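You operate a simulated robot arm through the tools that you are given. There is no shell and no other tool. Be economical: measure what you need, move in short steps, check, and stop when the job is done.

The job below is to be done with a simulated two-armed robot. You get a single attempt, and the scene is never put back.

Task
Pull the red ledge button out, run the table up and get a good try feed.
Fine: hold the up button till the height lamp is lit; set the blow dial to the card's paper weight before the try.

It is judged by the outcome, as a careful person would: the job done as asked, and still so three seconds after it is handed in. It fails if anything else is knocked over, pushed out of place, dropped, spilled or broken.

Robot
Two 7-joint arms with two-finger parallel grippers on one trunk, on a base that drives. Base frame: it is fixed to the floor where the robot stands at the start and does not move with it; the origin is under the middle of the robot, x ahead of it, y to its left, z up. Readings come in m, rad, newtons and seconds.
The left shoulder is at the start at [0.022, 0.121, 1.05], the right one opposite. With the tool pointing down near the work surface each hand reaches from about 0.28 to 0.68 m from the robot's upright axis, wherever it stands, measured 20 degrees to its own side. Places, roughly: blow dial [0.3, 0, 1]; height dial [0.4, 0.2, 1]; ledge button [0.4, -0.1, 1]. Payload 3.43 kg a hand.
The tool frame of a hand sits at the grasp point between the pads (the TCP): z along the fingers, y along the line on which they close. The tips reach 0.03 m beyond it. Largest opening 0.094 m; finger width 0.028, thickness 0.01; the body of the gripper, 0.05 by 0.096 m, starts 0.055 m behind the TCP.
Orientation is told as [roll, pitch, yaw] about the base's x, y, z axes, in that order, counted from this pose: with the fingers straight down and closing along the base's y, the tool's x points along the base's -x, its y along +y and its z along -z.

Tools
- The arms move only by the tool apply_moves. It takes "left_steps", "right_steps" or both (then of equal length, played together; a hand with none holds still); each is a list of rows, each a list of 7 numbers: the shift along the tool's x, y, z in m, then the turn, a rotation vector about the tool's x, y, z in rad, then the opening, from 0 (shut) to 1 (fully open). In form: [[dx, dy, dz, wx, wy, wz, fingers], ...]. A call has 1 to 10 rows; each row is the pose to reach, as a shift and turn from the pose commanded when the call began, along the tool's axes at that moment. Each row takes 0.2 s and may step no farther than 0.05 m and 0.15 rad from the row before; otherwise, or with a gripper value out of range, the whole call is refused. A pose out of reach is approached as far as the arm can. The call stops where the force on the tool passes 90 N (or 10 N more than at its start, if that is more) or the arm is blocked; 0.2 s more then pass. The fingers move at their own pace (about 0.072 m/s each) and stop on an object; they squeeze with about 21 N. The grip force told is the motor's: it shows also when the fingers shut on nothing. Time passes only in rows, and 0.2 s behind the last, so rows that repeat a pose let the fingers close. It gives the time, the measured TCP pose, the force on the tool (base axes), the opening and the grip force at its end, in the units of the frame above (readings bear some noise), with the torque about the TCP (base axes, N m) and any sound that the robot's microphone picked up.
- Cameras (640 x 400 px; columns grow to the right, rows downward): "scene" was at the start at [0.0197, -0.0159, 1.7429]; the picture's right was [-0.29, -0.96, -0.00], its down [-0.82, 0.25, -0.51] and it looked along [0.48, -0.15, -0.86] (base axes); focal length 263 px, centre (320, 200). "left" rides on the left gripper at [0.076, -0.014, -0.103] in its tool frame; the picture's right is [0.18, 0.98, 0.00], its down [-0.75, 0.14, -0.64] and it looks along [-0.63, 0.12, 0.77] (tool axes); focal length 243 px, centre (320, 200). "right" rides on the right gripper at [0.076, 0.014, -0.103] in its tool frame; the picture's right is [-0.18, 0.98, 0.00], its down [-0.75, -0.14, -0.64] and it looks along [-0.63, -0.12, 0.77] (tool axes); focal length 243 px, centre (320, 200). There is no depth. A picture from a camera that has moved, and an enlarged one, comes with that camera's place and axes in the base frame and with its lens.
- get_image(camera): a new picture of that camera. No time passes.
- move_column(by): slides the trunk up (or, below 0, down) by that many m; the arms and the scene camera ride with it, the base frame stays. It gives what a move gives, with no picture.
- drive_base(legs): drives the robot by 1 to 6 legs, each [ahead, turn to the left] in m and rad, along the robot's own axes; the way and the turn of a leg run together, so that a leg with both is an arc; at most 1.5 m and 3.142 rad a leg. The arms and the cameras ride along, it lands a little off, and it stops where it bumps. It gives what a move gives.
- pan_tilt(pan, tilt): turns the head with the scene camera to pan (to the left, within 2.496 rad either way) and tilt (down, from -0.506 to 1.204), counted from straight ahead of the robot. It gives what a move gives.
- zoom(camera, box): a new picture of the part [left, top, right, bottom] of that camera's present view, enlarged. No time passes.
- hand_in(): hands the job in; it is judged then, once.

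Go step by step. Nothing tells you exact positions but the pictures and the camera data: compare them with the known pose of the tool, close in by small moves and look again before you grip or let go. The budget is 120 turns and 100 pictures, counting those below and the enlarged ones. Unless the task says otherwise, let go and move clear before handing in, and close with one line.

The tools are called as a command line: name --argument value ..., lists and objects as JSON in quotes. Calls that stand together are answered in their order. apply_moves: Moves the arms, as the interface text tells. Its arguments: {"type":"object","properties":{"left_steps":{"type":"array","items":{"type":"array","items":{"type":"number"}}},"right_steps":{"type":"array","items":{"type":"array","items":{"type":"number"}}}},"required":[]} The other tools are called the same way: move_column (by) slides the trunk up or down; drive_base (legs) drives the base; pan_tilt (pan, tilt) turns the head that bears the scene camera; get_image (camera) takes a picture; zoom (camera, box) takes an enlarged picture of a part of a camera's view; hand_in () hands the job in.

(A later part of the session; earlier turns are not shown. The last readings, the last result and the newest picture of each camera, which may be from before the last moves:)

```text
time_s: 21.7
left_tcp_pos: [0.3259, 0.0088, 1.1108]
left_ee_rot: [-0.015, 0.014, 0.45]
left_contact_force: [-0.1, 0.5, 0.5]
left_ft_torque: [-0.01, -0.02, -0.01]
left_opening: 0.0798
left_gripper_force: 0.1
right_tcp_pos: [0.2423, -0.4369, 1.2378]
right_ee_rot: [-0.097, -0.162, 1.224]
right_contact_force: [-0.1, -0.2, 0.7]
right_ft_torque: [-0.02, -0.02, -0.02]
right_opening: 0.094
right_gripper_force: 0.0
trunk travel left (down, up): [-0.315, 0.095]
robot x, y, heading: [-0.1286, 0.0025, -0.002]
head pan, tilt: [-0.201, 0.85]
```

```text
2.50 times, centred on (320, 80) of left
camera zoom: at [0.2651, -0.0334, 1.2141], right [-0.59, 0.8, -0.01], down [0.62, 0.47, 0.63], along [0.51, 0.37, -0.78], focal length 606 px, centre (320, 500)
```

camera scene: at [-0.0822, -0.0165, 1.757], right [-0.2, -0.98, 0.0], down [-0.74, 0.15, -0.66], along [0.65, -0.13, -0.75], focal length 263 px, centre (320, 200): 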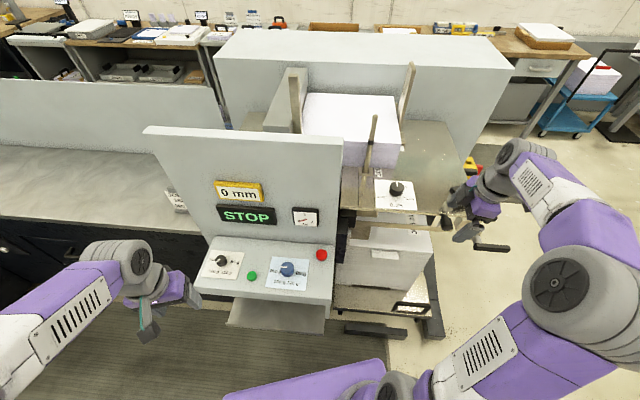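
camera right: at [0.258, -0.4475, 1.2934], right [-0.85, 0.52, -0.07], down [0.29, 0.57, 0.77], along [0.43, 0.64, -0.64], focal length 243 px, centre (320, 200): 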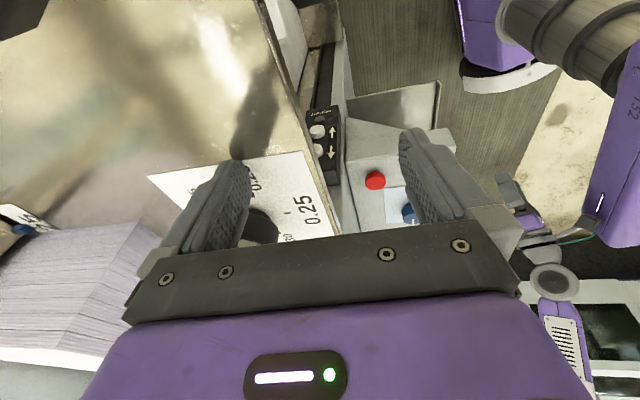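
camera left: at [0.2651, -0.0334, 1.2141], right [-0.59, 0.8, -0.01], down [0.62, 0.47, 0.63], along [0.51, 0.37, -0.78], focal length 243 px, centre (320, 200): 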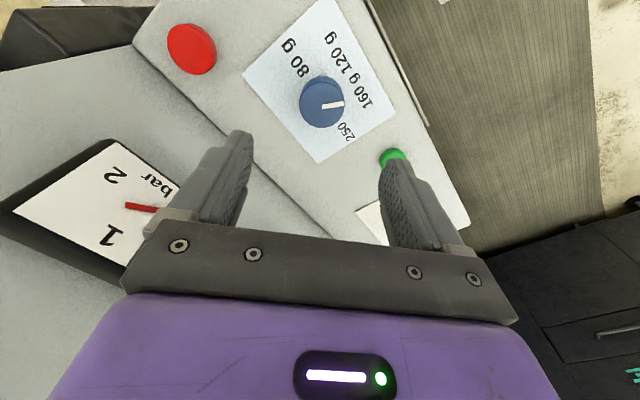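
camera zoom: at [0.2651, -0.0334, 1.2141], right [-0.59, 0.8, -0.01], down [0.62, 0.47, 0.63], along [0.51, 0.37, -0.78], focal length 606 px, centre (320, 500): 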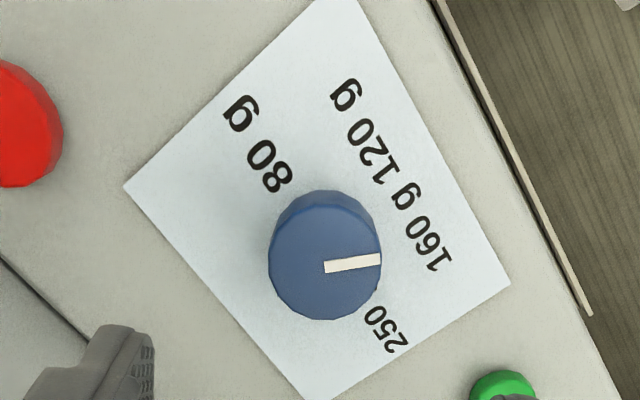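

The dial reads 160 g. Next the red button at about [0.361, -0.108, 0.96]: I align the left hand with the panel, off to its front first.

apply_moves --left_steps '[[0.008, -0.0144, 0, 0, 0, 0.136, 0.85], [0.016, -0.0288, 0, 0, 0, 0.272, 0.85], [0.024, -0.043, 0, 0, 0, 0.408, 0.85], [0.032, -0.0577, 0, 0, 0, 0.544, 0.85], [0.04, -0.072, 0, 0, 0, 0.68, 0.85], [0.0485, -0.0865, 0, 0, 0, 0.814, 0.85]]'

apply_moves --left_steps '[[0, 0, 0, 0, -0.12, 0, 0.85], [0, 0, 0, 0, -0.24, 0, 0.85], [0, 0, 0, 0, -0.35, 0, 0.85]]'

get_image --camera "left"

get_image --camera "scene"

```text
time_s: 23.1
left_tcp_pos: [0.3199, -0.0893, 1.1117]
left_ee_rot: [-0.022, 0.0, -0.368]
left_contact_force: [0.3, 0.0, -0.9]
left_ft_torque: [0.04, -0.02, 0.0]
left_opening: 0.0798
left_gripper_force: 0.1
right_tcp_pos: [0.242, -0.4356, 1.2381]
right_ee_rot: [-0.096, -0.161, 1.225]
right_contact_force: [-0.3, 0.2, 0.1]
right_ft_torque: [0.01, 0.02, -0.02]
right_opening: 0.0941
right_gripper_force: 0.0
trunk travel left (down, up): [-0.315, 0.095]
robot x, y, heading: [-0.1263, -0.0004, 0.004]
head pan, tilt: [-0.201, 0.85]
```

```text
time_s: 23.9
left_tcp_pos: [0.3195, -0.089, 1.1113]
left_ee_rot: [-0.024, -0.355, -0.354]
left_contact_force: [-0.4, 0.5, 0.0]
left_ft_torque: [0.03, 0.02, -0.02]
left_opening: 0.0801
left_gripper_force: 0.0
right_tcp_pos: [0.2416, -0.4351, 1.2379]
right_ee_rot: [-0.097, -0.162, 1.223]
right_contact_force: [0.0, 0.7, 0.1]
right_ft_torque: [0.0, 0.0, -0.01]
right_opening: 0.0941
right_gripper_force: 0.0
trunk travel left (down, up): [-0.315, 0.095]
robot x, y, heading: [-0.1256, -0.0022, 0.005]
head pan, tilt: [-0.201, 0.85]
```

```text
61 pictures are left
camera left: at [0.2169, -0.0612, 1.1812], right [0.19, 0.98, -0.08], down [0.51, -0.02, 0.86], along [0.84, -0.2, -0.5], focal length 243 px, centre (320, 200)
```

left: 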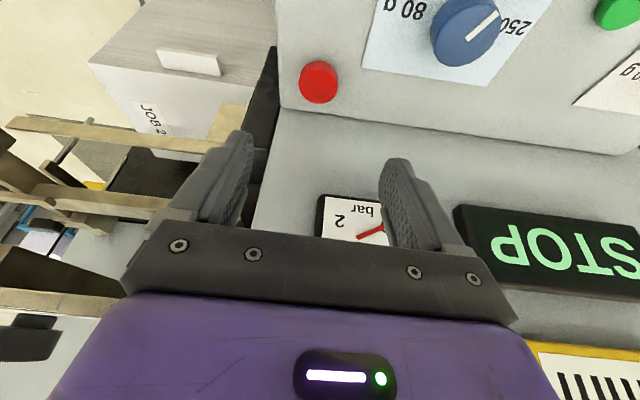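

```text
60 pictures are left
camera scene: at [-0.082, -0.0159, 1.757], right [-0.2, -0.98, 0.0], down [-0.74, 0.15, -0.66], along [0.65, -0.13, -0.75], focal length 263 px, centre (320, 200)
```

scene: 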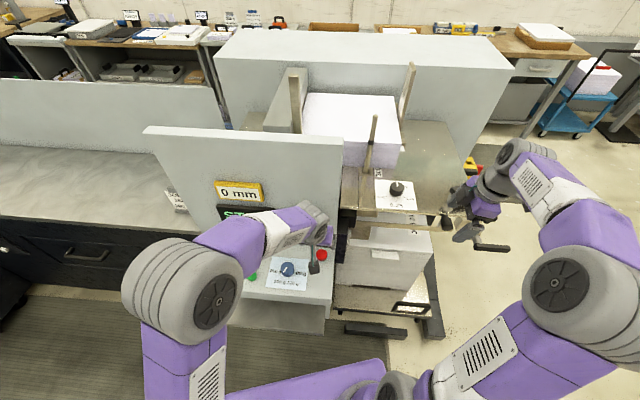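

The red button is confirmed at [0.358, -0.107, 0.963]. I lower the tilted hand over it.

apply_moves --left_steps '[[-0.003, -0.0015, 0.035, 0, 0, 0, 0.85], [-0.0075, -0.0035, 0.07, 0, 0, 0, 0.85], [-0.0075, -0.0035, 0.088, 0, 0, 0, 0.85]]'

get_image --camera "left"

zoom --camera "scene" --box '[240, 190, 400, 310]'

```text
time_s: 24.7
left_tcp_pos: [0.3545, -0.1073, 1.0308]
left_ee_rot: [-0.024, -0.352, -0.355]
left_contact_force: [0.4, 0.0, 0.1]
left_ft_torque: [0.01, 0.03, 0.0]
left_opening: 0.08
left_gripper_force: 0.1
right_tcp_pos: [0.2421, -0.4358, 1.2377]
right_ee_rot: [-0.095, -0.161, 1.225]
right_contact_force: [0.9, 0.4, -0.7]
right_ft_torque: [-0.01, 0.01, 0.03]
right_opening: 0.0939
right_gripper_force: 0.0
trunk travel left (down, up): [-0.315, 0.095]
robot x, y, heading: [-0.1291, 0.0028, 0.002]
head pan, tilt: [-0.201, 0.85]
```

```text
59 pictures are left
camera left: at [0.2514, -0.0802, 1.1013], right [0.19, 0.98, -0.08], down [0.51, -0.02, 0.86], along [0.84, -0.2, -0.5], focal length 243 px, centre (320, 200)
```

left: 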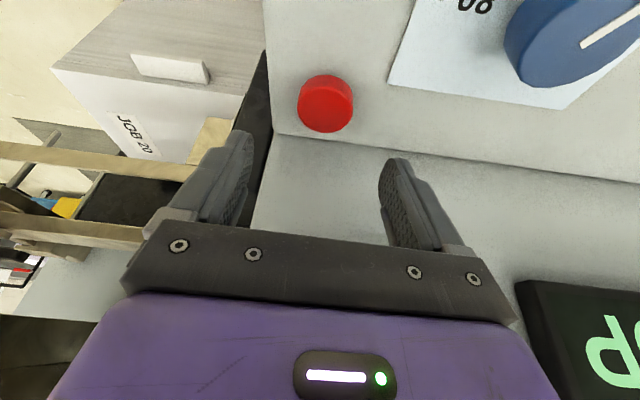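

```text
3.33 times, centred on (320, 250) of scene
camera zoom: at [-0.081, -0.0161, 1.757], right [-0.2, -0.98, 0.0], down [-0.74, 0.15, -0.66], along [0.65, -0.13, -0.75], focal length 875 px, centre (320, 33)
```

zoom: 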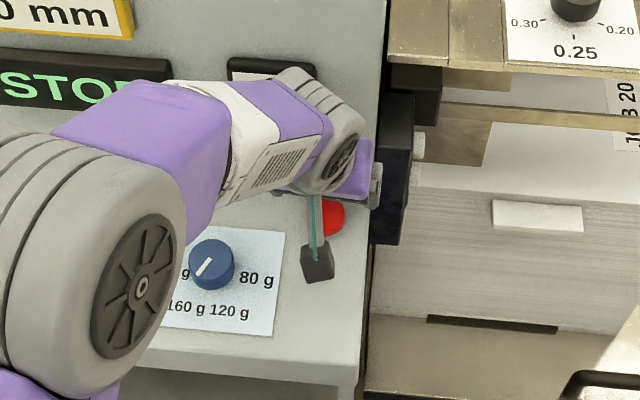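

I narrow the fingers to clear the ledge's right edge and the height box, and go down around the button, not closing yet.

apply_moves --left_steps '[[0, 0.003, 0, 0, 0, 0, 0.6], [0, 0.003, 0, 0, 0, 0, 0.6], [0.0052, 0.003, 0.0141, 0, 0, 0, 0.6], [0.0104, 0.003, 0.0281, 0, 0, 0, 0.6]]'

get_image --camera "left"

```text
time_s: 25.7
left_tcp_pos: [0.3542, -0.1025, 1.0011]
left_ee_rot: [-0.022, -0.352, -0.358]
left_contact_force: [0.5, 0.5, 0.9]
left_ft_torque: [-0.04, -0.01, -0.03]
left_opening: 0.0565
left_gripper_force: 0.0
right_tcp_pos: [0.2427, -0.4338, 1.239]
right_ee_rot: [-0.096, -0.161, 1.222]
right_contact_force: [-0.1, 0.1, -0.4]
right_ft_torque: [0.01, -0.02, 0.04]
right_opening: 0.0941
right_gripper_force: 0.0
trunk travel left (down, up): [-0.315, 0.095]
robot x, y, heading: [-0.1266, 0.0022, 0.006]
head pan, tilt: [-0.201, 0.85]
```

```text
57 pictures are left
camera left: at [0.2517, -0.0776, 1.0713], right [0.19, 0.98, -0.08], down [0.51, -0.03, 0.86], along [0.84, -0.2, -0.5], focal length 243 px, centre (320, 200)
```

left: 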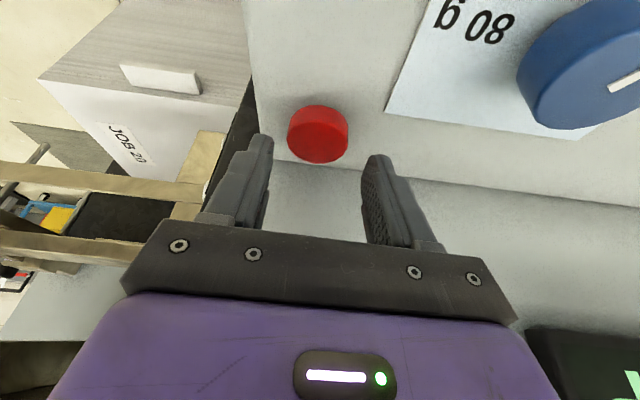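

Centred. I descend the last bit and close on the button.

apply_moves --left_steps '[[0.005, 0, 0.008, 0, 0, 0, 0.6], [0.009, 0, 0.0165, 0, 0, 0, 0.6], [0.009, 0, 0.0165, 0, 0, 0, 0.3], [0.009, 0, 0.0165, 0, 0, 0, 0.25]]'

get_image --camera "left"

```text
time_s: 26.7
left_tcp_pos: [0.3512, -0.1059, 0.9831]
left_ee_rot: [-0.023, -0.355, -0.36]
left_contact_force: [-3.3, -9.5, -2.8]
left_ft_torque: [-0.14, -0.08, -0.31]
left_opening: 0.0385
left_gripper_force: 44.7
right_tcp_pos: [0.2423, -0.4362, 1.2369]
right_ee_rot: [-0.098, -0.165, 1.224]
right_contact_force: [0.7, 0.0, -0.4]
right_ft_torque: [-0.04, 0.02, 0.0]
right_opening: 0.094
right_gripper_force: 0.0
trunk travel left (down, up): [-0.315, 0.095]
robot x, y, heading: [-0.13, -0.0031, -0.003]
head pan, tilt: [-0.201, 0.85]
```

```text
56 pictures are left
camera left: at [0.2477, -0.079, 1.0529], right [0.19, 0.98, -0.08], down [0.51, -0.03, 0.86], along [0.84, -0.21, -0.5], focal length 243 px, centre (320, 200)
```

left: 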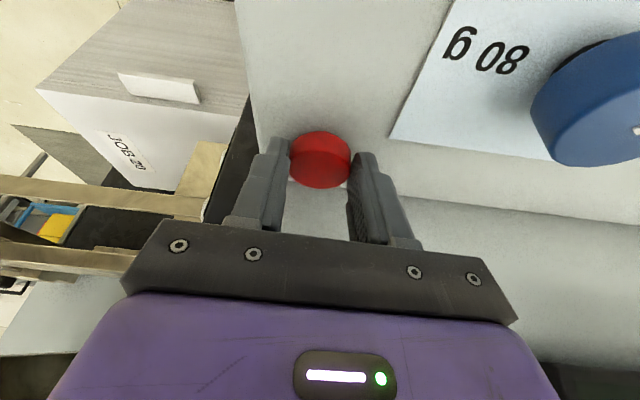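

The button is gripped (0.0385 m). I pull it straight up slowly.

apply_moves --left_steps '[[-0.0014, 0, -0.0038, 0, 0, 0, 0.25], [-0.0028, 0, -0.0075, 0, 0, 0, 0.25], [-0.0042, 0, -0.0113, 0, 0, 0, 0.25], [-0.0042, 0, -0.0113, 0, 0, 0, 0.25]]'

get_image --camera "left"

get_image --camera "scene"

```text
time_s: 27.7
left_tcp_pos: [0.3507, -0.1067, 0.9918]
left_ee_rot: [-0.018, -0.346, -0.358]
left_contact_force: [-2.1, -18.5, -31.9]
left_ft_torque: [0.08, 0.25, -0.36]
left_opening: 0.0382
left_gripper_force: 45.3
right_tcp_pos: [0.2438, -0.4385, 1.2358]
right_ee_rot: [-0.096, -0.163, 1.224]
right_contact_force: [0.9, -0.1, 0.6]
right_ft_torque: [0.02, -0.01, 0.02]
right_opening: 0.094
right_gripper_force: 0.0
trunk travel left (down, up): [-0.315, 0.095]
robot x, y, heading: [-0.1307, -0.0045, 0.003]
head pan, tilt: [-0.201, 0.85]
```

```text
55 pictures are left
camera left: at [0.2484, -0.0795, 1.0629], right [0.19, 0.98, -0.08], down [0.52, -0.03, 0.86], along [0.83, -0.2, -0.51], focal length 243 px, centre (320, 200)
```

left: 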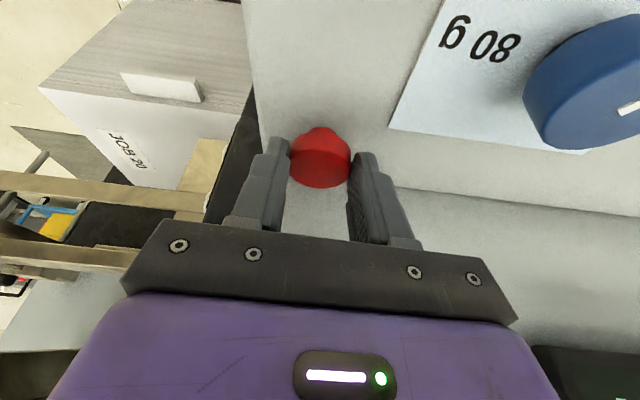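

```text
54 pictures are left
camera scene: at [-0.0786, -0.0201, 1.7566], right [-0.2, -0.98, 0.0], down [-0.74, 0.15, -0.66], along [0.65, -0.13, -0.75], focal length 263 px, centre (320, 200)
```

scene: 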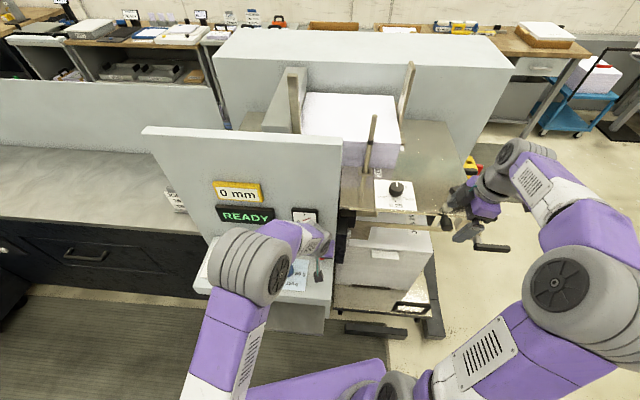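

The button popped out and the screen now reads READY. I let go and move the left hand clear, up and back.

apply_moves --left_steps '[[0, 0, 0, 0, 0, 0, 0.6], [0, 0, 0, 0, 0, 0, 0.6], [-0.005, 0, -0.014, 0, 0, 0, 0.6], [-0.008, 0, -0.045, 0, 0, 0, 0.6], [0.0, 0, -0.09, 0, 0, 0, 0.6], [0.04, 0.02, -0.11, 0, 0, 0, 0.6], [0.06, 0.06, -0.12, 0, 0, 0, 0.6], [0.06, 0.11, -0.12, 0, 0, 0, 0.6], [0.06, 0.16, -0.12, 0, 0, 0, 0.6]]'

get_image --camera "left"

get_image --camera "scene"

```text
time_s: 29.7
left_tcp_pos: [0.3189, 0.0838, 1.0821]
left_ee_rot: [-0.024, -0.353, -0.358]
left_contact_force: [0.1, 0.0, -0.1]
left_ft_torque: [-0.04, 0.01, -0.03]
left_opening: 0.0567
left_gripper_force: 0.1
right_tcp_pos: [0.2427, -0.4342, 1.239]
right_ee_rot: [-0.096, -0.164, 1.225]
right_contact_force: [0.3, 0.3, -0.3]
right_ft_torque: [-0.01, -0.02, 0.02]
right_opening: 0.0939
right_gripper_force: 0.1
trunk travel left (down, up): [-0.315, 0.095]
robot x, y, heading: [-0.1261, -0.0037, 0.001]
head pan, tilt: [-0.201, 0.85]
```

```text
53 pictures are left
camera left: at [0.2156, 0.111, 1.1527], right [0.19, 0.98, -0.08], down [0.51, -0.02, 0.86], along [0.84, -0.21, -0.5], focal length 243 px, centre (320, 200)
```

left: 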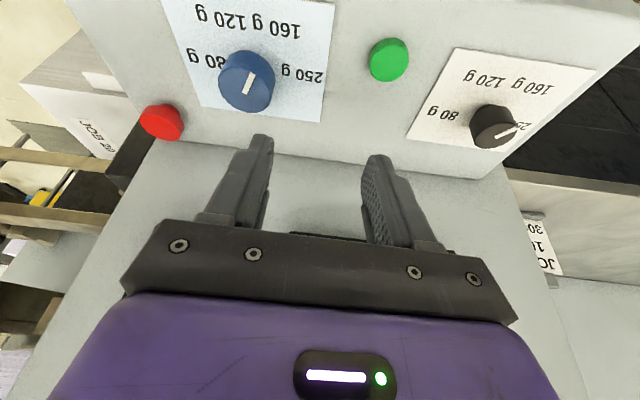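

```text
52 pictures are left
camera scene: at [-0.0809, -0.014, 1.757], right [-0.2, -0.98, 0.0], down [-0.74, 0.15, -0.66], along [0.65, -0.13, -0.75], focal length 263 px, centre (320, 200)
```

scene: 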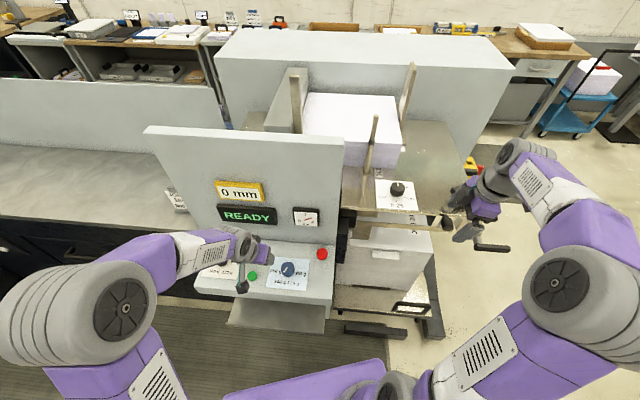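

READY holds, and from the pictures the up button sits at about [0.42, -0.226, 0.955] with the down button 0.06 below. I lower the right hand in front of the machine for a clear side view.

apply_moves --right_steps '[[0.0087, 0.02, 0.035, 0, -0.07, 0, 1], [0.0174, 0.04, 0.07, 0, -0.14, 0, 1], [0.0262, 0.06, 0.106, 0, -0.21, 0, 1], [0.0349, 0.081, 0.141, 0, -0.28, 0, 1], [0.0436, 0.101, 0.176, 0, -0.35, 0, 1]]'

get_image --camera "right"

```text
time_s: 30.2
left_tcp_pos: [0.3164, 0.0832, 1.084]
left_ee_rot: [-0.021, -0.355, -0.358]
left_contact_force: [0.9, -0.4, -0.6]
left_ft_torque: [0.04, 0.03, -0.01]
left_opening: 0.0563
left_gripper_force: 0.1
right_tcp_pos: [0.2308, -0.4364, 1.2018]
right_ee_rot: [-0.19, -0.264, 1.25]
right_contact_force: [-11.8, 2.2, 32.6]
right_ft_torque: [-0.48, -1.59, -0.05]
right_opening: 0.0911
right_gripper_force: 0.1
trunk travel left (down, up): [-0.315, 0.095]
robot x, y, heading: [-0.1257, -0.001, 0.003]
head pan, tilt: [-0.201, 0.85]
stopped in row 2 (right hand): the force on the tool passed its limit at 117 N (the readings are from after the stop); the commanded pose is now the measured one
```

```text
51 pictures are left
camera right: at [0.1668, -0.5204, 1.2765], right [-0.84, 0.52, -0.13], down [0.19, 0.52, 0.83], along [0.5, 0.68, -0.54], focal length 243 px, centre (320, 200)
```

right: 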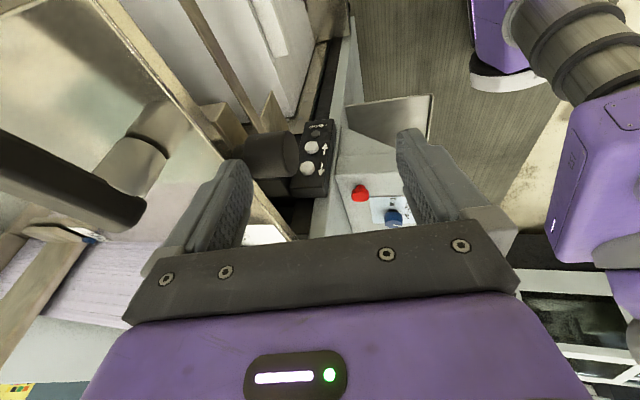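

A black cylinder handle sits at [0.274, -0.444, 1.17] and my finger came down on it; I lift off, close the fingers and step back toward the robot.

apply_moves --right_steps '[[0, 0, -0.03, 0, 0, 0, 0.9], [0, 0, -0.07, 0, 0, 0, 0.5], [0.02, 0.03, -0.08, 0, 0, 0, 0.0], [0.03, 0.07, -0.08, 0, 0, 0, 0.0], [0.03, 0.1, -0.07, 0, 0, 0, 0.0]]'

zoom --camera "scene" --box '[320, 140, 520, 290]'

get_image --camera "right"

```text
time_s: 31.4
left_tcp_pos: [0.3176, 0.0823, 1.0834]
left_ee_rot: [-0.022, -0.353, -0.358]
left_contact_force: [0.3, -0.5, 0.3]
left_ft_torque: [-0.04, 0.04, -0.01]
left_opening: 0.0565
left_gripper_force: 0.1
right_tcp_pos: [0.1116, -0.442, 1.2401]
right_ee_rot: [-0.183, -0.267, 1.248]
right_contact_force: [0.2, -0.3, -0.4]
right_ft_torque: [0.02, -0.06, 0.0]
right_opening: 0.0002
right_gripper_force: 21.2
trunk travel left (down, up): [-0.315, 0.095]
robot x, y, heading: [-0.1286, 0.0006, 0.001]
head pan, tilt: [-0.201, 0.85]
```

```text
2.67 times, centred on (420, 215) of scene
camera zoom: at [-0.0816, -0.016, 1.757], right [-0.2, -0.98, 0.0], down [-0.74, 0.15, -0.66], along [0.65, -0.13, -0.75], focal length 700 px, centre (53, 160)
```

zoom: 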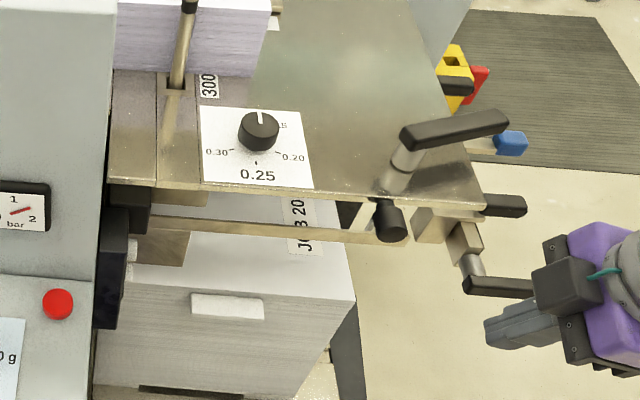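

```text
49 pictures are left
camera right: at [0.0488, -0.526, 1.3142], right [-0.85, 0.52, -0.12], down [0.2, 0.52, 0.83], along [0.5, 0.68, -0.54], focal length 243 px, centre (320, 200)
```

right: 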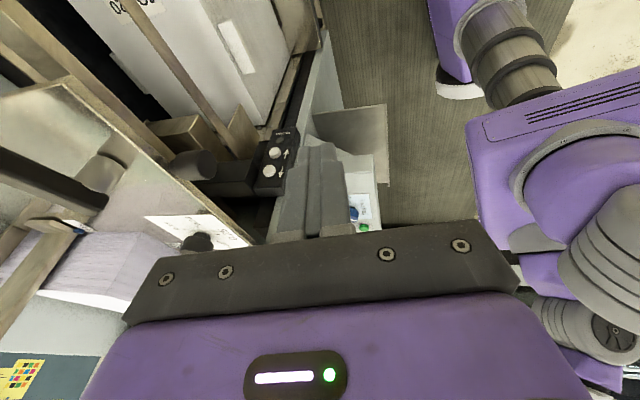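

My check shows the clamp lever on the feed table has been swung by an earlier pass of the hand: it pointed to the back and now points right. I must put it back; first I look at it closely.

zoom --camera "scene" --box '[410, 150, 510, 230]'

zoom --camera "right" --box '[0, 60, 260, 260]'

```text
5.00 times, centred on (460, 190) of scene
camera zoom: at [-0.0816, -0.016, 1.757], right [-0.2, -0.98, 0.0], down [-0.74, 0.15, -0.66], along [0.65, -0.13, -0.75], focal length 1313 px, centre (-380, 250)
```

zoom: 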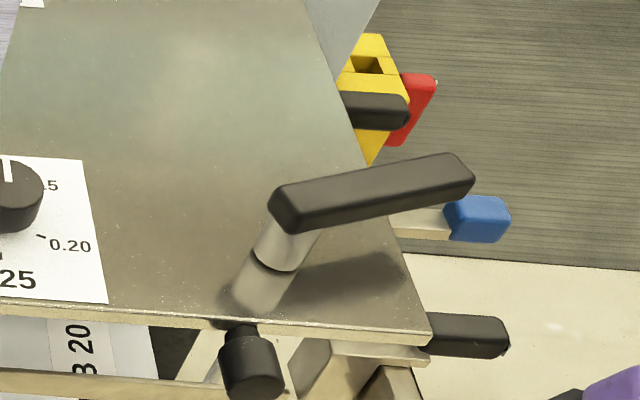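

```text
2.00 times, centred on (130, 160) of right
camera zoom: at [0.0488, -0.526, 1.3142], right [-0.85, 0.52, -0.12], down [0.2, 0.52, 0.83], along [0.5, 0.68, -0.54], focal length 485 px, centre (700, 280)
```

zoom: 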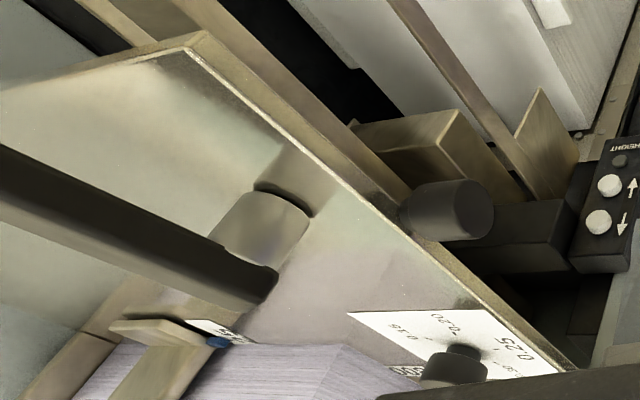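

The lever pivots at about [0.335, -0.492] with its handle at z≈1.215; it pointed about -20° before and now about -88°. I turn the right hand to face forward, then tilt it, to push the handle back.

apply_moves --right_steps '[[0, 0, 0, -0.061, 0.089, -0.008, 0], [0, 0, 0, -0.122, 0.178, -0.016, 0], [0, 0, 0, -0.183, 0.267, -0.024, 0]]'

apply_moves --right_steps '[[0, 0, -0.005, 0, 0, 0.14, 0], [0, 0, -0.01, 0, 0, 0.28, 0], [0, 0, -0.015, 0, 0, 0.42, 0], [0, 0, -0.02, 0, 0, 0.56, 0], [0, 0, -0.025, 0, 0, 0.7, 0], [0, 0, -0.03, 0, 0, 0.84, 0], [0, 0, -0.035, 0, 0, 0.98, 0], [0, 0, -0.04, 0, 0, 1.12, 0], [0, 0, -0.04, 0, 0, 1.25, 0]]'

apply_moves --right_steps '[[0, 0, 0, 0, -0.14, 0, 0], [0, 0, 0, 0, -0.28, 0, 0], [0, 0, 0, 0, -0.42, 0, 0], [0, 0, 0, 0, -0.56, 0, 0], [0, 0, 0, 0, -0.7, 0, 0]]'

get_image --camera "right"

```text
time_s: 32.2
left_tcp_pos: [0.3192, 0.0832, 1.0834]
left_ee_rot: [-0.024, -0.351, -0.357]
left_contact_force: [0.4, -0.8, 0.1]
left_ft_torque: [0.02, 0.01, -0.02]
left_opening: 0.0562
left_gripper_force: 0.1
right_tcp_pos: [0.1128, -0.4424, 1.2401]
right_ee_rot: [0.006, 0.004, 1.246]
right_contact_force: [-0.4, -0.2, 0.4]
right_ft_torque: [0.01, 0.02, 0.04]
right_opening: 0.0001
right_gripper_force: 21.3
trunk travel left (down, up): [-0.315, 0.095]
robot x, y, heading: [-0.1332, -0.0006, 0.005]
head pan, tilt: [-0.201, 0.85]
```

```text
time_s: 34.2
left_tcp_pos: [0.319, 0.0818, 1.0834]
left_ee_rot: [-0.025, -0.352, -0.358]
left_contact_force: [-0.2, 0.3, -0.3]
left_ft_torque: [0.0, 0.0, 0.0]
left_opening: 0.0564
left_gripper_force: 0.2
right_tcp_pos: [0.1124, -0.44, 1.2803]
right_ee_rot: [0.0, 0.005, -0.004]
right_contact_force: [0.2, -0.4, 0.8]
right_ft_torque: [-0.02, -0.02, -0.03]
right_opening: 0.0001
right_gripper_force: 21.3
trunk travel left (down, up): [-0.315, 0.095]
robot x, y, heading: [-0.1277, -0.0005, 0.004]
head pan, tilt: [-0.201, 0.85]
```

```text
time_s: 35.5
left_tcp_pos: [0.318, 0.0821, 1.084]
left_ee_rot: [-0.022, -0.353, -0.358]
left_contact_force: [0.1, 0.6, -1.0]
left_ft_torque: [0.01, -0.01, 0.0]
left_opening: 0.0565
left_gripper_force: 0.1
right_tcp_pos: [0.1106, -0.4416, 1.2786]
right_ee_rot: [-0.001, -0.7, -0.004]
right_contact_force: [0.2, -0.9, -0.2]
right_ft_torque: [-0.04, 0.01, 0.0]
right_opening: 0.0002
right_gripper_force: 21.4
trunk travel left (down, up): [-0.315, 0.095]
robot x, y, heading: [-0.1246, -0.0019, 0.002]
head pan, tilt: [-0.201, 0.85]
```

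```text
46 pictures are left
camera right: at [-0.0131, -0.4271, 1.3087], right [0.14, 0.98, 0.12], down [0.16, -0.14, 0.98], along [0.98, -0.12, -0.18], focal length 243 px, centre (320, 200)
```

right: 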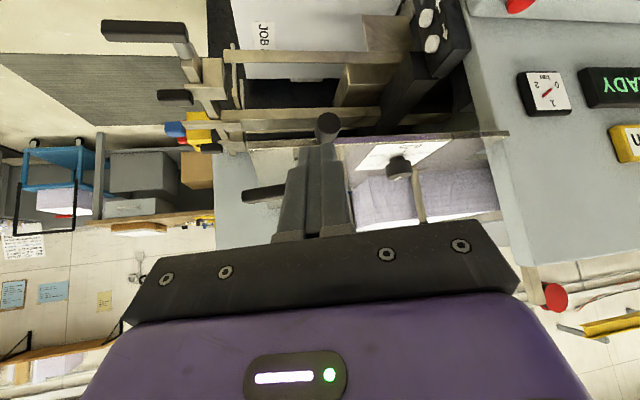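

The lever handle shows clearly, outer end at [0.35, -0.60, 1.21]. I bring the closed fingertips just in front of it, at y≈-0.56.

apply_moves --right_steps '[[-0.029, -0.03, 0.024, 0, 0, 0, 0], [-0.0575, -0.06, 0.048, 0, 0, 0, 0], [-0.086, -0.09, 0.072, 0, 0, 0, 0], [-0.115, -0.12, 0.0966, 0, 0, 0, 0], [-0.1035, -0.12, 0.126, 0, 0, 0, 0], [-0.0914, -0.12, 0.1554, 0, 0, 0, 0]]'

get_image --camera "right"

zoom --camera "scene" --box '[410, 150, 510, 230]'

```text
time_s: 36.9
left_tcp_pos: [0.32, 0.0815, 1.0828]
left_ee_rot: [-0.023, -0.351, -0.358]
left_contact_force: [0.9, -0.1, 0.1]
left_ft_torque: [-0.01, -0.01, 0.01]
left_opening: 0.0565
left_gripper_force: 0.2
right_tcp_pos: [0.2834, -0.5633, 1.219]
right_ee_rot: [-0.001, -0.695, -0.002]
right_contact_force: [0.6, 0.5, 0.5]
right_ft_torque: [-0.03, -0.01, -0.02]
right_opening: 0.0
right_gripper_force: 21.1
trunk travel left (down, up): [-0.315, 0.095]
robot x, y, heading: [-0.1291, 0.0038, 0.003]
head pan, tilt: [-0.201, 0.85]
```

```text
45 pictures are left
camera right: at [0.1586, -0.5481, 1.248], right [0.14, 0.98, 0.12], down [0.17, -0.14, 0.98], along [0.98, -0.12, -0.18], focal length 243 px, centre (320, 200)
```

right: 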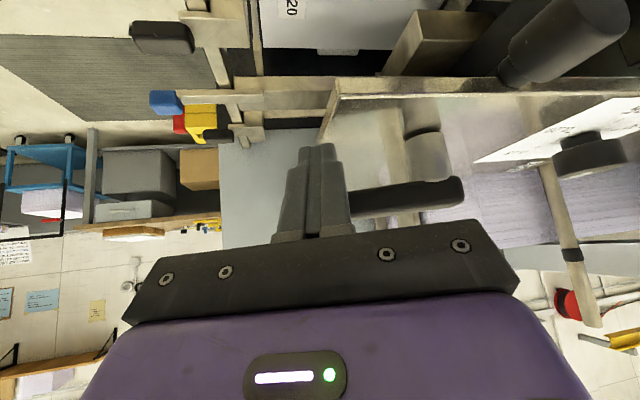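

```text
5.00 times, centred on (460, 190) of scene
camera zoom: at [-0.079, -0.0169, 1.7569], right [-0.2, -0.98, 0.0], down [-0.74, 0.15, -0.66], along [0.65, -0.13, -0.75], focal length 1313 px, centre (-380, 250)
```

zoom: 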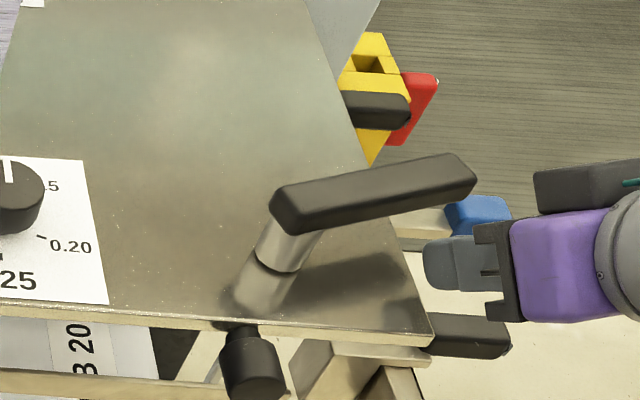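

The tip is just before the handle. I push it gently along its arc, then look.

apply_moves --right_steps '[[-0.0196, -0.002, 0.0165, 0, 0, 0, 0], [-0.0345, -0.0022, 0.029, 0, 0, 0, 0], [-0.0492, -0.0024, 0.0414, 0, 0, 0, 0], [-0.057, 0.004, 0.048, 0, 0, 0, 0], [-0.064, 0.0095, 0.0538, 0, 0, 0, 0]]'

zoom --camera "scene" --box '[410, 150, 510, 230]'

```text
time_s: 38.0
left_tcp_pos: [0.319, 0.0816, 1.0826]
left_ee_rot: [-0.023, -0.353, -0.357]
left_contact_force: [0.7, 0.3, 0.1]
left_ft_torque: [0.0, 0.01, -0.03]
left_opening: 0.0567
left_gripper_force: 0.0
right_tcp_pos: [0.3666, -0.5535, 1.2191]
right_ee_rot: [-0.001, -0.697, -0.004]
right_contact_force: [-0.9, -0.2, -0.7]
right_ft_torque: [0.0, 0.04, 0.03]
right_opening: 0.0
right_gripper_force: 21.1
trunk travel left (down, up): [-0.315, 0.095]
robot x, y, heading: [-0.1263, -0.0011, 0.008]
head pan, tilt: [-0.201, 0.85]
```

```text
5.00 times, centred on (460, 190) of scene
camera zoom: at [-0.081, -0.0161, 1.757], right [-0.2, -0.98, 0.0], down [-0.74, 0.15, -0.66], along [0.65, -0.13, -0.75], focal length 1313 px, centre (-380, 250)
```

zoom: 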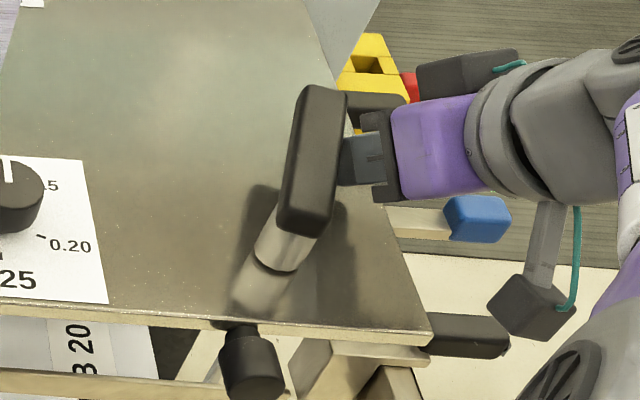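

The lever swings freely and needs about 16° more. I nudge it on.

apply_moves --right_steps '[[-0.0065, 0.007, 0.0055, 0, 0, 0, 0], [-0.0129, 0.0138, 0.0109, 0, 0, 0, 0]]'

zoom --camera "scene" --box '[320, 150, 480, 310]'

```text
time_s: 38.6
left_tcp_pos: [0.319, 0.0829, 1.0832]
left_ee_rot: [-0.023, -0.351, -0.357]
left_contact_force: [-0.6, -0.5, -0.1]
left_ft_torque: [0.01, -0.03, 0.01]
left_opening: 0.0566
left_gripper_force: 0.1
right_tcp_pos: [0.3834, -0.538, 1.2195]
right_ee_rot: [0.0, -0.696, 0.0]
right_contact_force: [-0.1, 0.4, 0.1]
right_ft_torque: [0.02, 0.04, -0.03]
right_opening: 0.0
right_gripper_force: 20.8
trunk travel left (down, up): [-0.315, 0.095]
robot x, y, heading: [-0.1251, -0.0008, 0.004]
head pan, tilt: [-0.201, 0.85]
```

```text
2.50 times, centred on (400, 230) of scene
camera zoom: at [-0.0805, -0.016, 1.757], right [-0.2, -0.98, 0.0], down [-0.74, 0.15, -0.66], along [0.65, -0.13, -0.75], focal length 656 px, centre (120, 125)
```

zoom: 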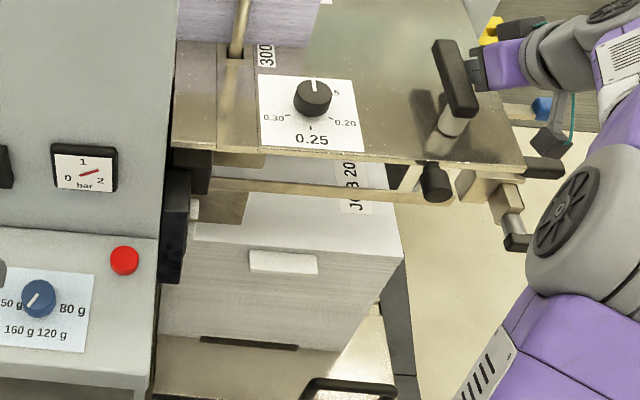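

The lever is back at its original place, matching the first picture. I retreat from it, up and back, then turn the hand toward the height box.

apply_moves --right_steps '[[0.023, -0.03, -0.0193, 0, 0, 0, 0], [0.0158, -0.03, -0.059, 0, 0, 0, 0], [0.0161, -0.03, -0.105, 0, 0, 0, 0], [0.0403, -0.01, -0.1385, 0, 0, 0, 0], [0.0709, 0.02, -0.1642, 0, 0, 0, 0], [0.1015, 0.05, -0.19, 0, 0, 0, 0], [0.1244, 0.09, -0.2093, 0, 0, 0, 0]]'

apply_moves --right_steps '[[0, 0, 0, -0.0965, 0, -0.1148, 0], [0, 0, 0, -0.193, 0, -0.2295, 0], [0, 0, 0, -0.2895, 0, -0.344, 0], [0, 0, 0, -0.386, 0, -0.459, 0]]'

zoom --camera "scene" --box '[320, 150, 480, 310]'

```text
time_s: 40.2
left_tcp_pos: [0.3177, 0.0833, 1.0841]
left_ee_rot: [-0.021, -0.356, -0.356]
left_contact_force: [-0.5, 0.4, 1.2]
left_ft_torque: [-0.03, -0.01, 0.01]
left_opening: 0.0561
left_gripper_force: 0.0
right_tcp_pos: [0.1515, -0.4465, 1.299]
right_ee_rot: [-0.002, -0.699, -0.001]
right_contact_force: [-0.7, 0.9, -0.3]
right_ft_torque: [0.01, 0.0, -0.03]
right_opening: 0.0
right_gripper_force: 21.4
trunk travel left (down, up): [-0.315, 0.095]
robot x, y, heading: [-0.1284, -0.0013, 0.003]
head pan, tilt: [-0.201, 0.85]
```

```text
time_s: 41.2
left_tcp_pos: [0.3182, 0.0825, 1.0826]
left_ee_rot: [-0.023, -0.356, -0.36]
left_contact_force: [0.0, 0.4, 0.0]
left_ft_torque: [0.01, 0.02, -0.01]
left_opening: 0.0563
left_gripper_force: 0.1
right_tcp_pos: [0.1542, -0.4481, 1.3]
right_ee_rot: [0.0, -0.696, 0.598]
right_contact_force: [-0.2, -0.5, -0.1]
right_ft_torque: [-0.02, 0.0, 0.02]
right_opening: 0.0
right_gripper_force: 21.4
trunk travel left (down, up): [-0.315, 0.095]
robot x, y, heading: [-0.1263, -0.0039, 0.006]
head pan, tilt: [-0.201, 0.85]
```

```text
2.50 times, centred on (400, 230) of scene
camera zoom: at [-0.0802, -0.0166, 1.757], right [-0.2, -0.98, 0.0], down [-0.74, 0.15, -0.66], along [0.65, -0.13, -0.75], focal length 656 px, centre (120, 125)
```

zoom: 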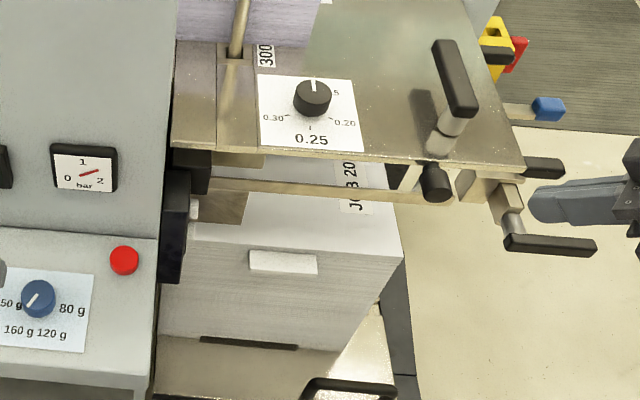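

The lever and everything else on the feed table match the first pictures. I now lower the right hand in front of the machine, tilting it toward the up button at [0.428, -0.230, 0.958].

apply_moves --right_steps '[[0.0205, 0.005, 0.035, 0, -0.06, 0, 0], [0.041, 0.01, 0.07, 0, -0.12, 0, 0], [0.0615, 0.0155, 0.105, 0, -0.18, 0, 0], [0.082, 0.0205, 0.14, 0, -0.24, 0, 0], [0.1025, 0.0256, 0.175, 0, -0.3, 0, 0], [0.123, 0.0307, 0.2098, 0, -0.355, 0, 0]]'

get_image --camera "right"

get_image --camera "scene"

```text
time_s: 42.6
left_tcp_pos: [0.3195, 0.0831, 1.0834]
left_ee_rot: [-0.022, -0.351, -0.358]
left_contact_force: [-0.3, -1.1, 0.3]
left_ft_torque: [-0.01, -0.01, 0.0]
left_opening: 0.0566
left_gripper_force: 0.0
right_tcp_pos: [0.17, -0.401, 1.0592]
right_ee_rot: [0.003, -1.053, 0.595]
right_contact_force: [0.0, -0.4, 0.0]
right_ft_torque: [0.0, -0.01, 0.05]
right_opening: 0.0
right_gripper_force: 21.0
trunk travel left (down, up): [-0.315, 0.095]
robot x, y, heading: [-0.1296, 0.0022, 0.001]
head pan, tilt: [-0.201, 0.85]
```

```text
40 pictures are left
camera right: at [0.0565, -0.4601, 1.0431], right [-0.48, 0.86, 0.16], down [-0.07, -0.22, 0.97], along [0.88, 0.45, 0.17], focal length 243 px, centre (320, 200)
```

right: 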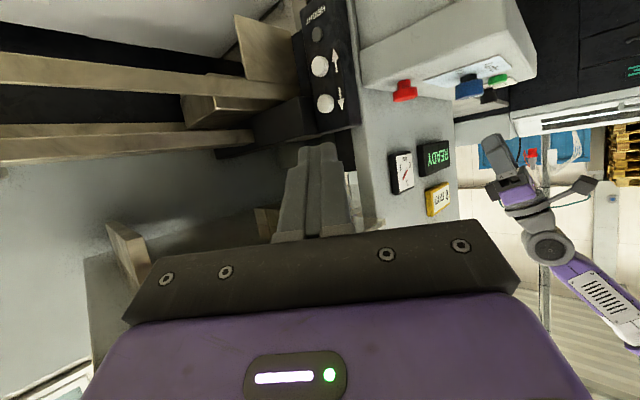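

```text
39 pictures are left
camera scene: at [-0.0792, -0.017, 1.7569], right [-0.2, -0.98, 0.0], down [-0.74, 0.15, -0.66], along [0.65, -0.13, -0.75], focal length 263 px, centre (320, 200)
```

scene: 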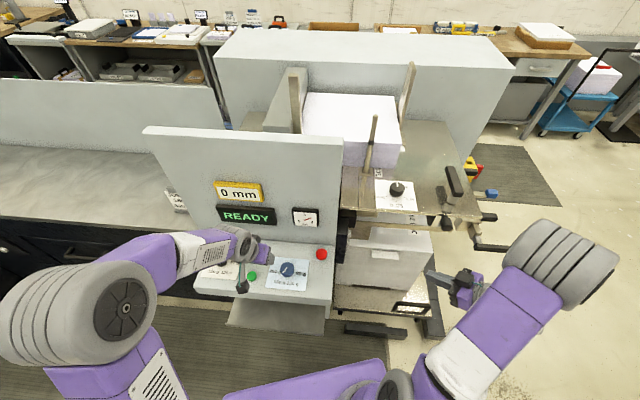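

zoom --camera "right" --box '[240, 0, 400, 140]'

```text
2.86 times, centred on (320, 70) of right
camera zoom: at [0.0565, -0.4601, 1.0431], right [-0.48, 0.86, 0.16], down [-0.07, -0.22, 0.97], along [0.88, 0.45, 0.17], focal length 693 px, centre (320, 571)
```

zoom: 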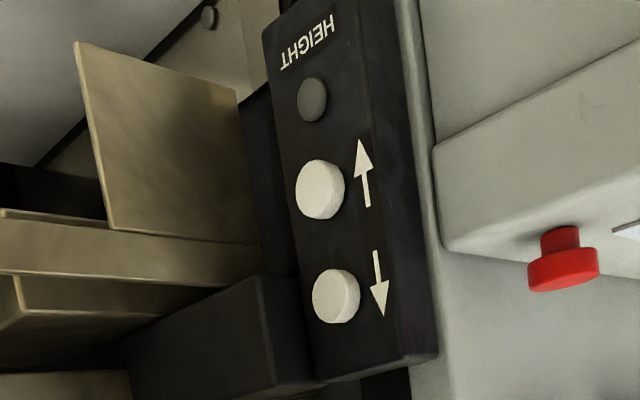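

The top button (image-lower) is up, confirmed by the upright reading of the HEIGHT text. I move to 5 cm off its cap.

apply_moves --right_steps '[[-0.005, -0.006, 0.042, 0, 0, 0, 0], [-0.01, -0.012, 0.084, 0, 0, 0, 0], [-0.015, -0.018, 0.125, 0, 0, 0, 0], [-0.02, -0.0244, 0.167, 0, 0, 0, 0], [-0.025, -0.0305, 0.209, 0, 0, 0, 0], [-0.0299, -0.0366, 0.2505, 0, 0, 0, 0]]'

get_image --camera "right"

zoom --camera "scene" --box '[320, 190, 440, 290]'

```text
time_s: 44.0
left_tcp_pos: [0.3184, 0.0822, 1.0837]
left_ee_rot: [-0.024, -0.352, -0.358]
left_contact_force: [-0.4, -0.3, 1.6]
left_ft_torque: [-0.04, 0.02, 0.0]
left_opening: 0.0563
left_gripper_force: 0.0
right_tcp_pos: [0.3821, -0.298, 0.9614]
right_ee_rot: [0.002, -1.051, 0.593]
right_contact_force: [0.1, -0.7, 0.1]
right_ft_torque: [-0.01, 0.01, -0.02]
right_opening: 0.0
right_gripper_force: 20.9
trunk travel left (down, up): [-0.315, 0.095]
robot x, y, heading: [-0.1281, -0.0004, 0.004]
head pan, tilt: [-0.201, 0.85]
```

```text
37 pictures are left
camera right: at [0.2697, -0.358, 0.9462], right [-0.48, 0.86, 0.16], down [-0.07, -0.22, 0.97], along [0.88, 0.45, 0.17], focal length 243 px, centre (320, 200)
```

right: 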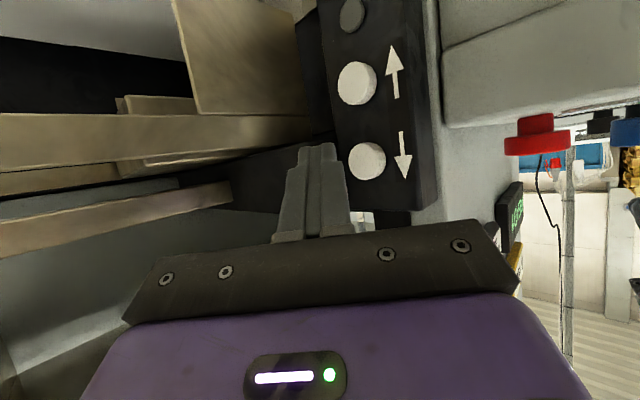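

```text
4.00 times, centred on (380, 240) of scene
camera zoom: at [-0.0795, -0.016, 1.7569], right [-0.2, -0.98, 0.0], down [-0.74, 0.15, -0.66], along [0.65, -0.13, -0.75], focal length 1050 px, centre (80, 40)
```

zoom: 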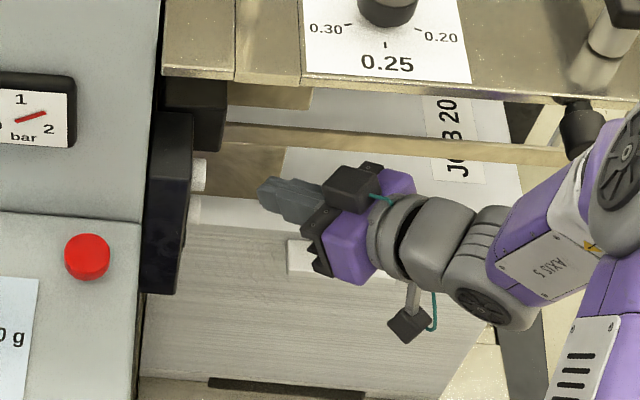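

The fingertip is right in line. I advance toward the cap along its normal in small steps.

apply_moves --right_steps '[[-0.0081, 0.0115, 0.0142, 0, 0, 0, 0], [-0.0162, 0.023, 0.0284, 0, 0, 0, 0], [-0.018, 0.0255, 0.0316, 0, 0, 0, 0], [-0.0198, 0.0281, 0.0348, 0, 0, 0, 0]]'

get_image --camera "right"

```text
time_s: 45.0
left_tcp_pos: [0.3176, 0.0821, 1.0821]
left_ee_rot: [-0.023, -0.354, -0.358]
left_contact_force: [0.6, -0.1, 0.5]
left_ft_torque: [0.0, 0.03, 0.01]
left_opening: 0.0565
left_gripper_force: 0.0
right_tcp_pos: [0.3981, -0.2552, 0.9619]
right_ee_rot: [0.003, -1.05, 0.595]
right_contact_force: [-1.7, -1.4, 0.3]
right_ft_torque: [0.0, 0.0, -0.05]
right_opening: 0.0
right_gripper_force: 21.1
trunk travel left (down, up): [-0.315, 0.095]
robot x, y, heading: [-0.1287, 0.0001, 0.0]
head pan, tilt: [-0.201, 0.85]
```

```text
35 pictures are left
camera right: at [0.2851, -0.3134, 0.9463], right [-0.48, 0.86, 0.16], down [-0.07, -0.22, 0.97], along [0.88, 0.45, 0.17], focal length 243 px, centre (320, 200)
```

right: 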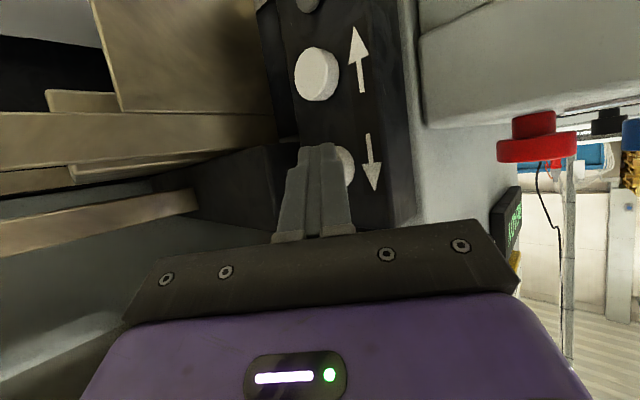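

Contact has just begun. I press 8 mm further and hold, then check the lamp and display.

apply_moves --right_steps '[[-0.0016, 0.0023, 0.0028, 0, 0, 0, 0], [-0.0032, 0.0046, 0.0057, 0, 0, 0, 0], [-0.0032, 0.0046, 0.0057, 0, 0, 0, 0], [-0.0032, 0.0046, 0.0057, 0, 0, 0, 0]]'

get_image --camera "right"

get_image --camera "scene"

```text
time_s: 46.0
left_tcp_pos: [0.3171, 0.0795, 1.0842]
left_ee_rot: [-0.02, -0.353, -0.358]
left_contact_force: [0.4, -0.1, 0.9]
left_ft_torque: [-0.02, -0.01, 0.03]
left_opening: 0.0565
left_gripper_force: 0.2
right_tcp_pos: [0.4004, -0.2489, 0.961]
right_ee_rot: [0.003, -1.05, 0.589]
right_contact_force: [-5.4, -14.3, 0.9]
right_ft_torque: [-0.02, 0.0, -0.19]
right_opening: 0.0001
right_gripper_force: 20.5
trunk travel left (down, up): [-0.315, 0.095]
robot x, y, heading: [-0.1301, 0.0014, -0.0]
head pan, tilt: [-0.201, 0.85]
heard: click
```

```text
34 pictures are left
camera right: at [0.2869, -0.3089, 0.9456], right [-0.47, 0.87, 0.16], down [-0.07, -0.22, 0.97], along [0.88, 0.45, 0.17], focal length 243 px, centre (320, 200)
```

right: 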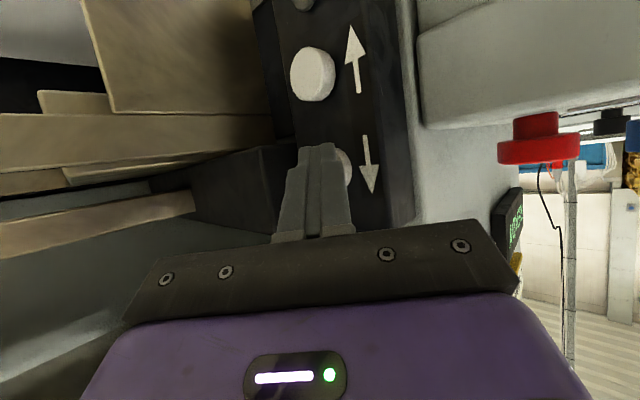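

```text
33 pictures are left
camera scene: at [-0.0821, -0.019, 1.757], right [-0.2, -0.98, 0.0], down [-0.74, 0.15, -0.66], along [0.65, -0.13, -0.75], focal length 263 px, centre (320, 200)
```

scene: 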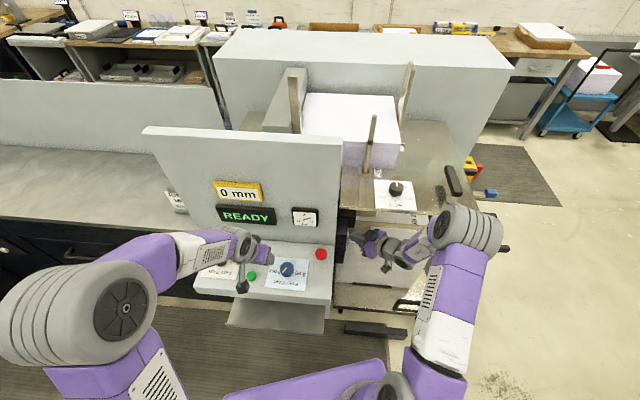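

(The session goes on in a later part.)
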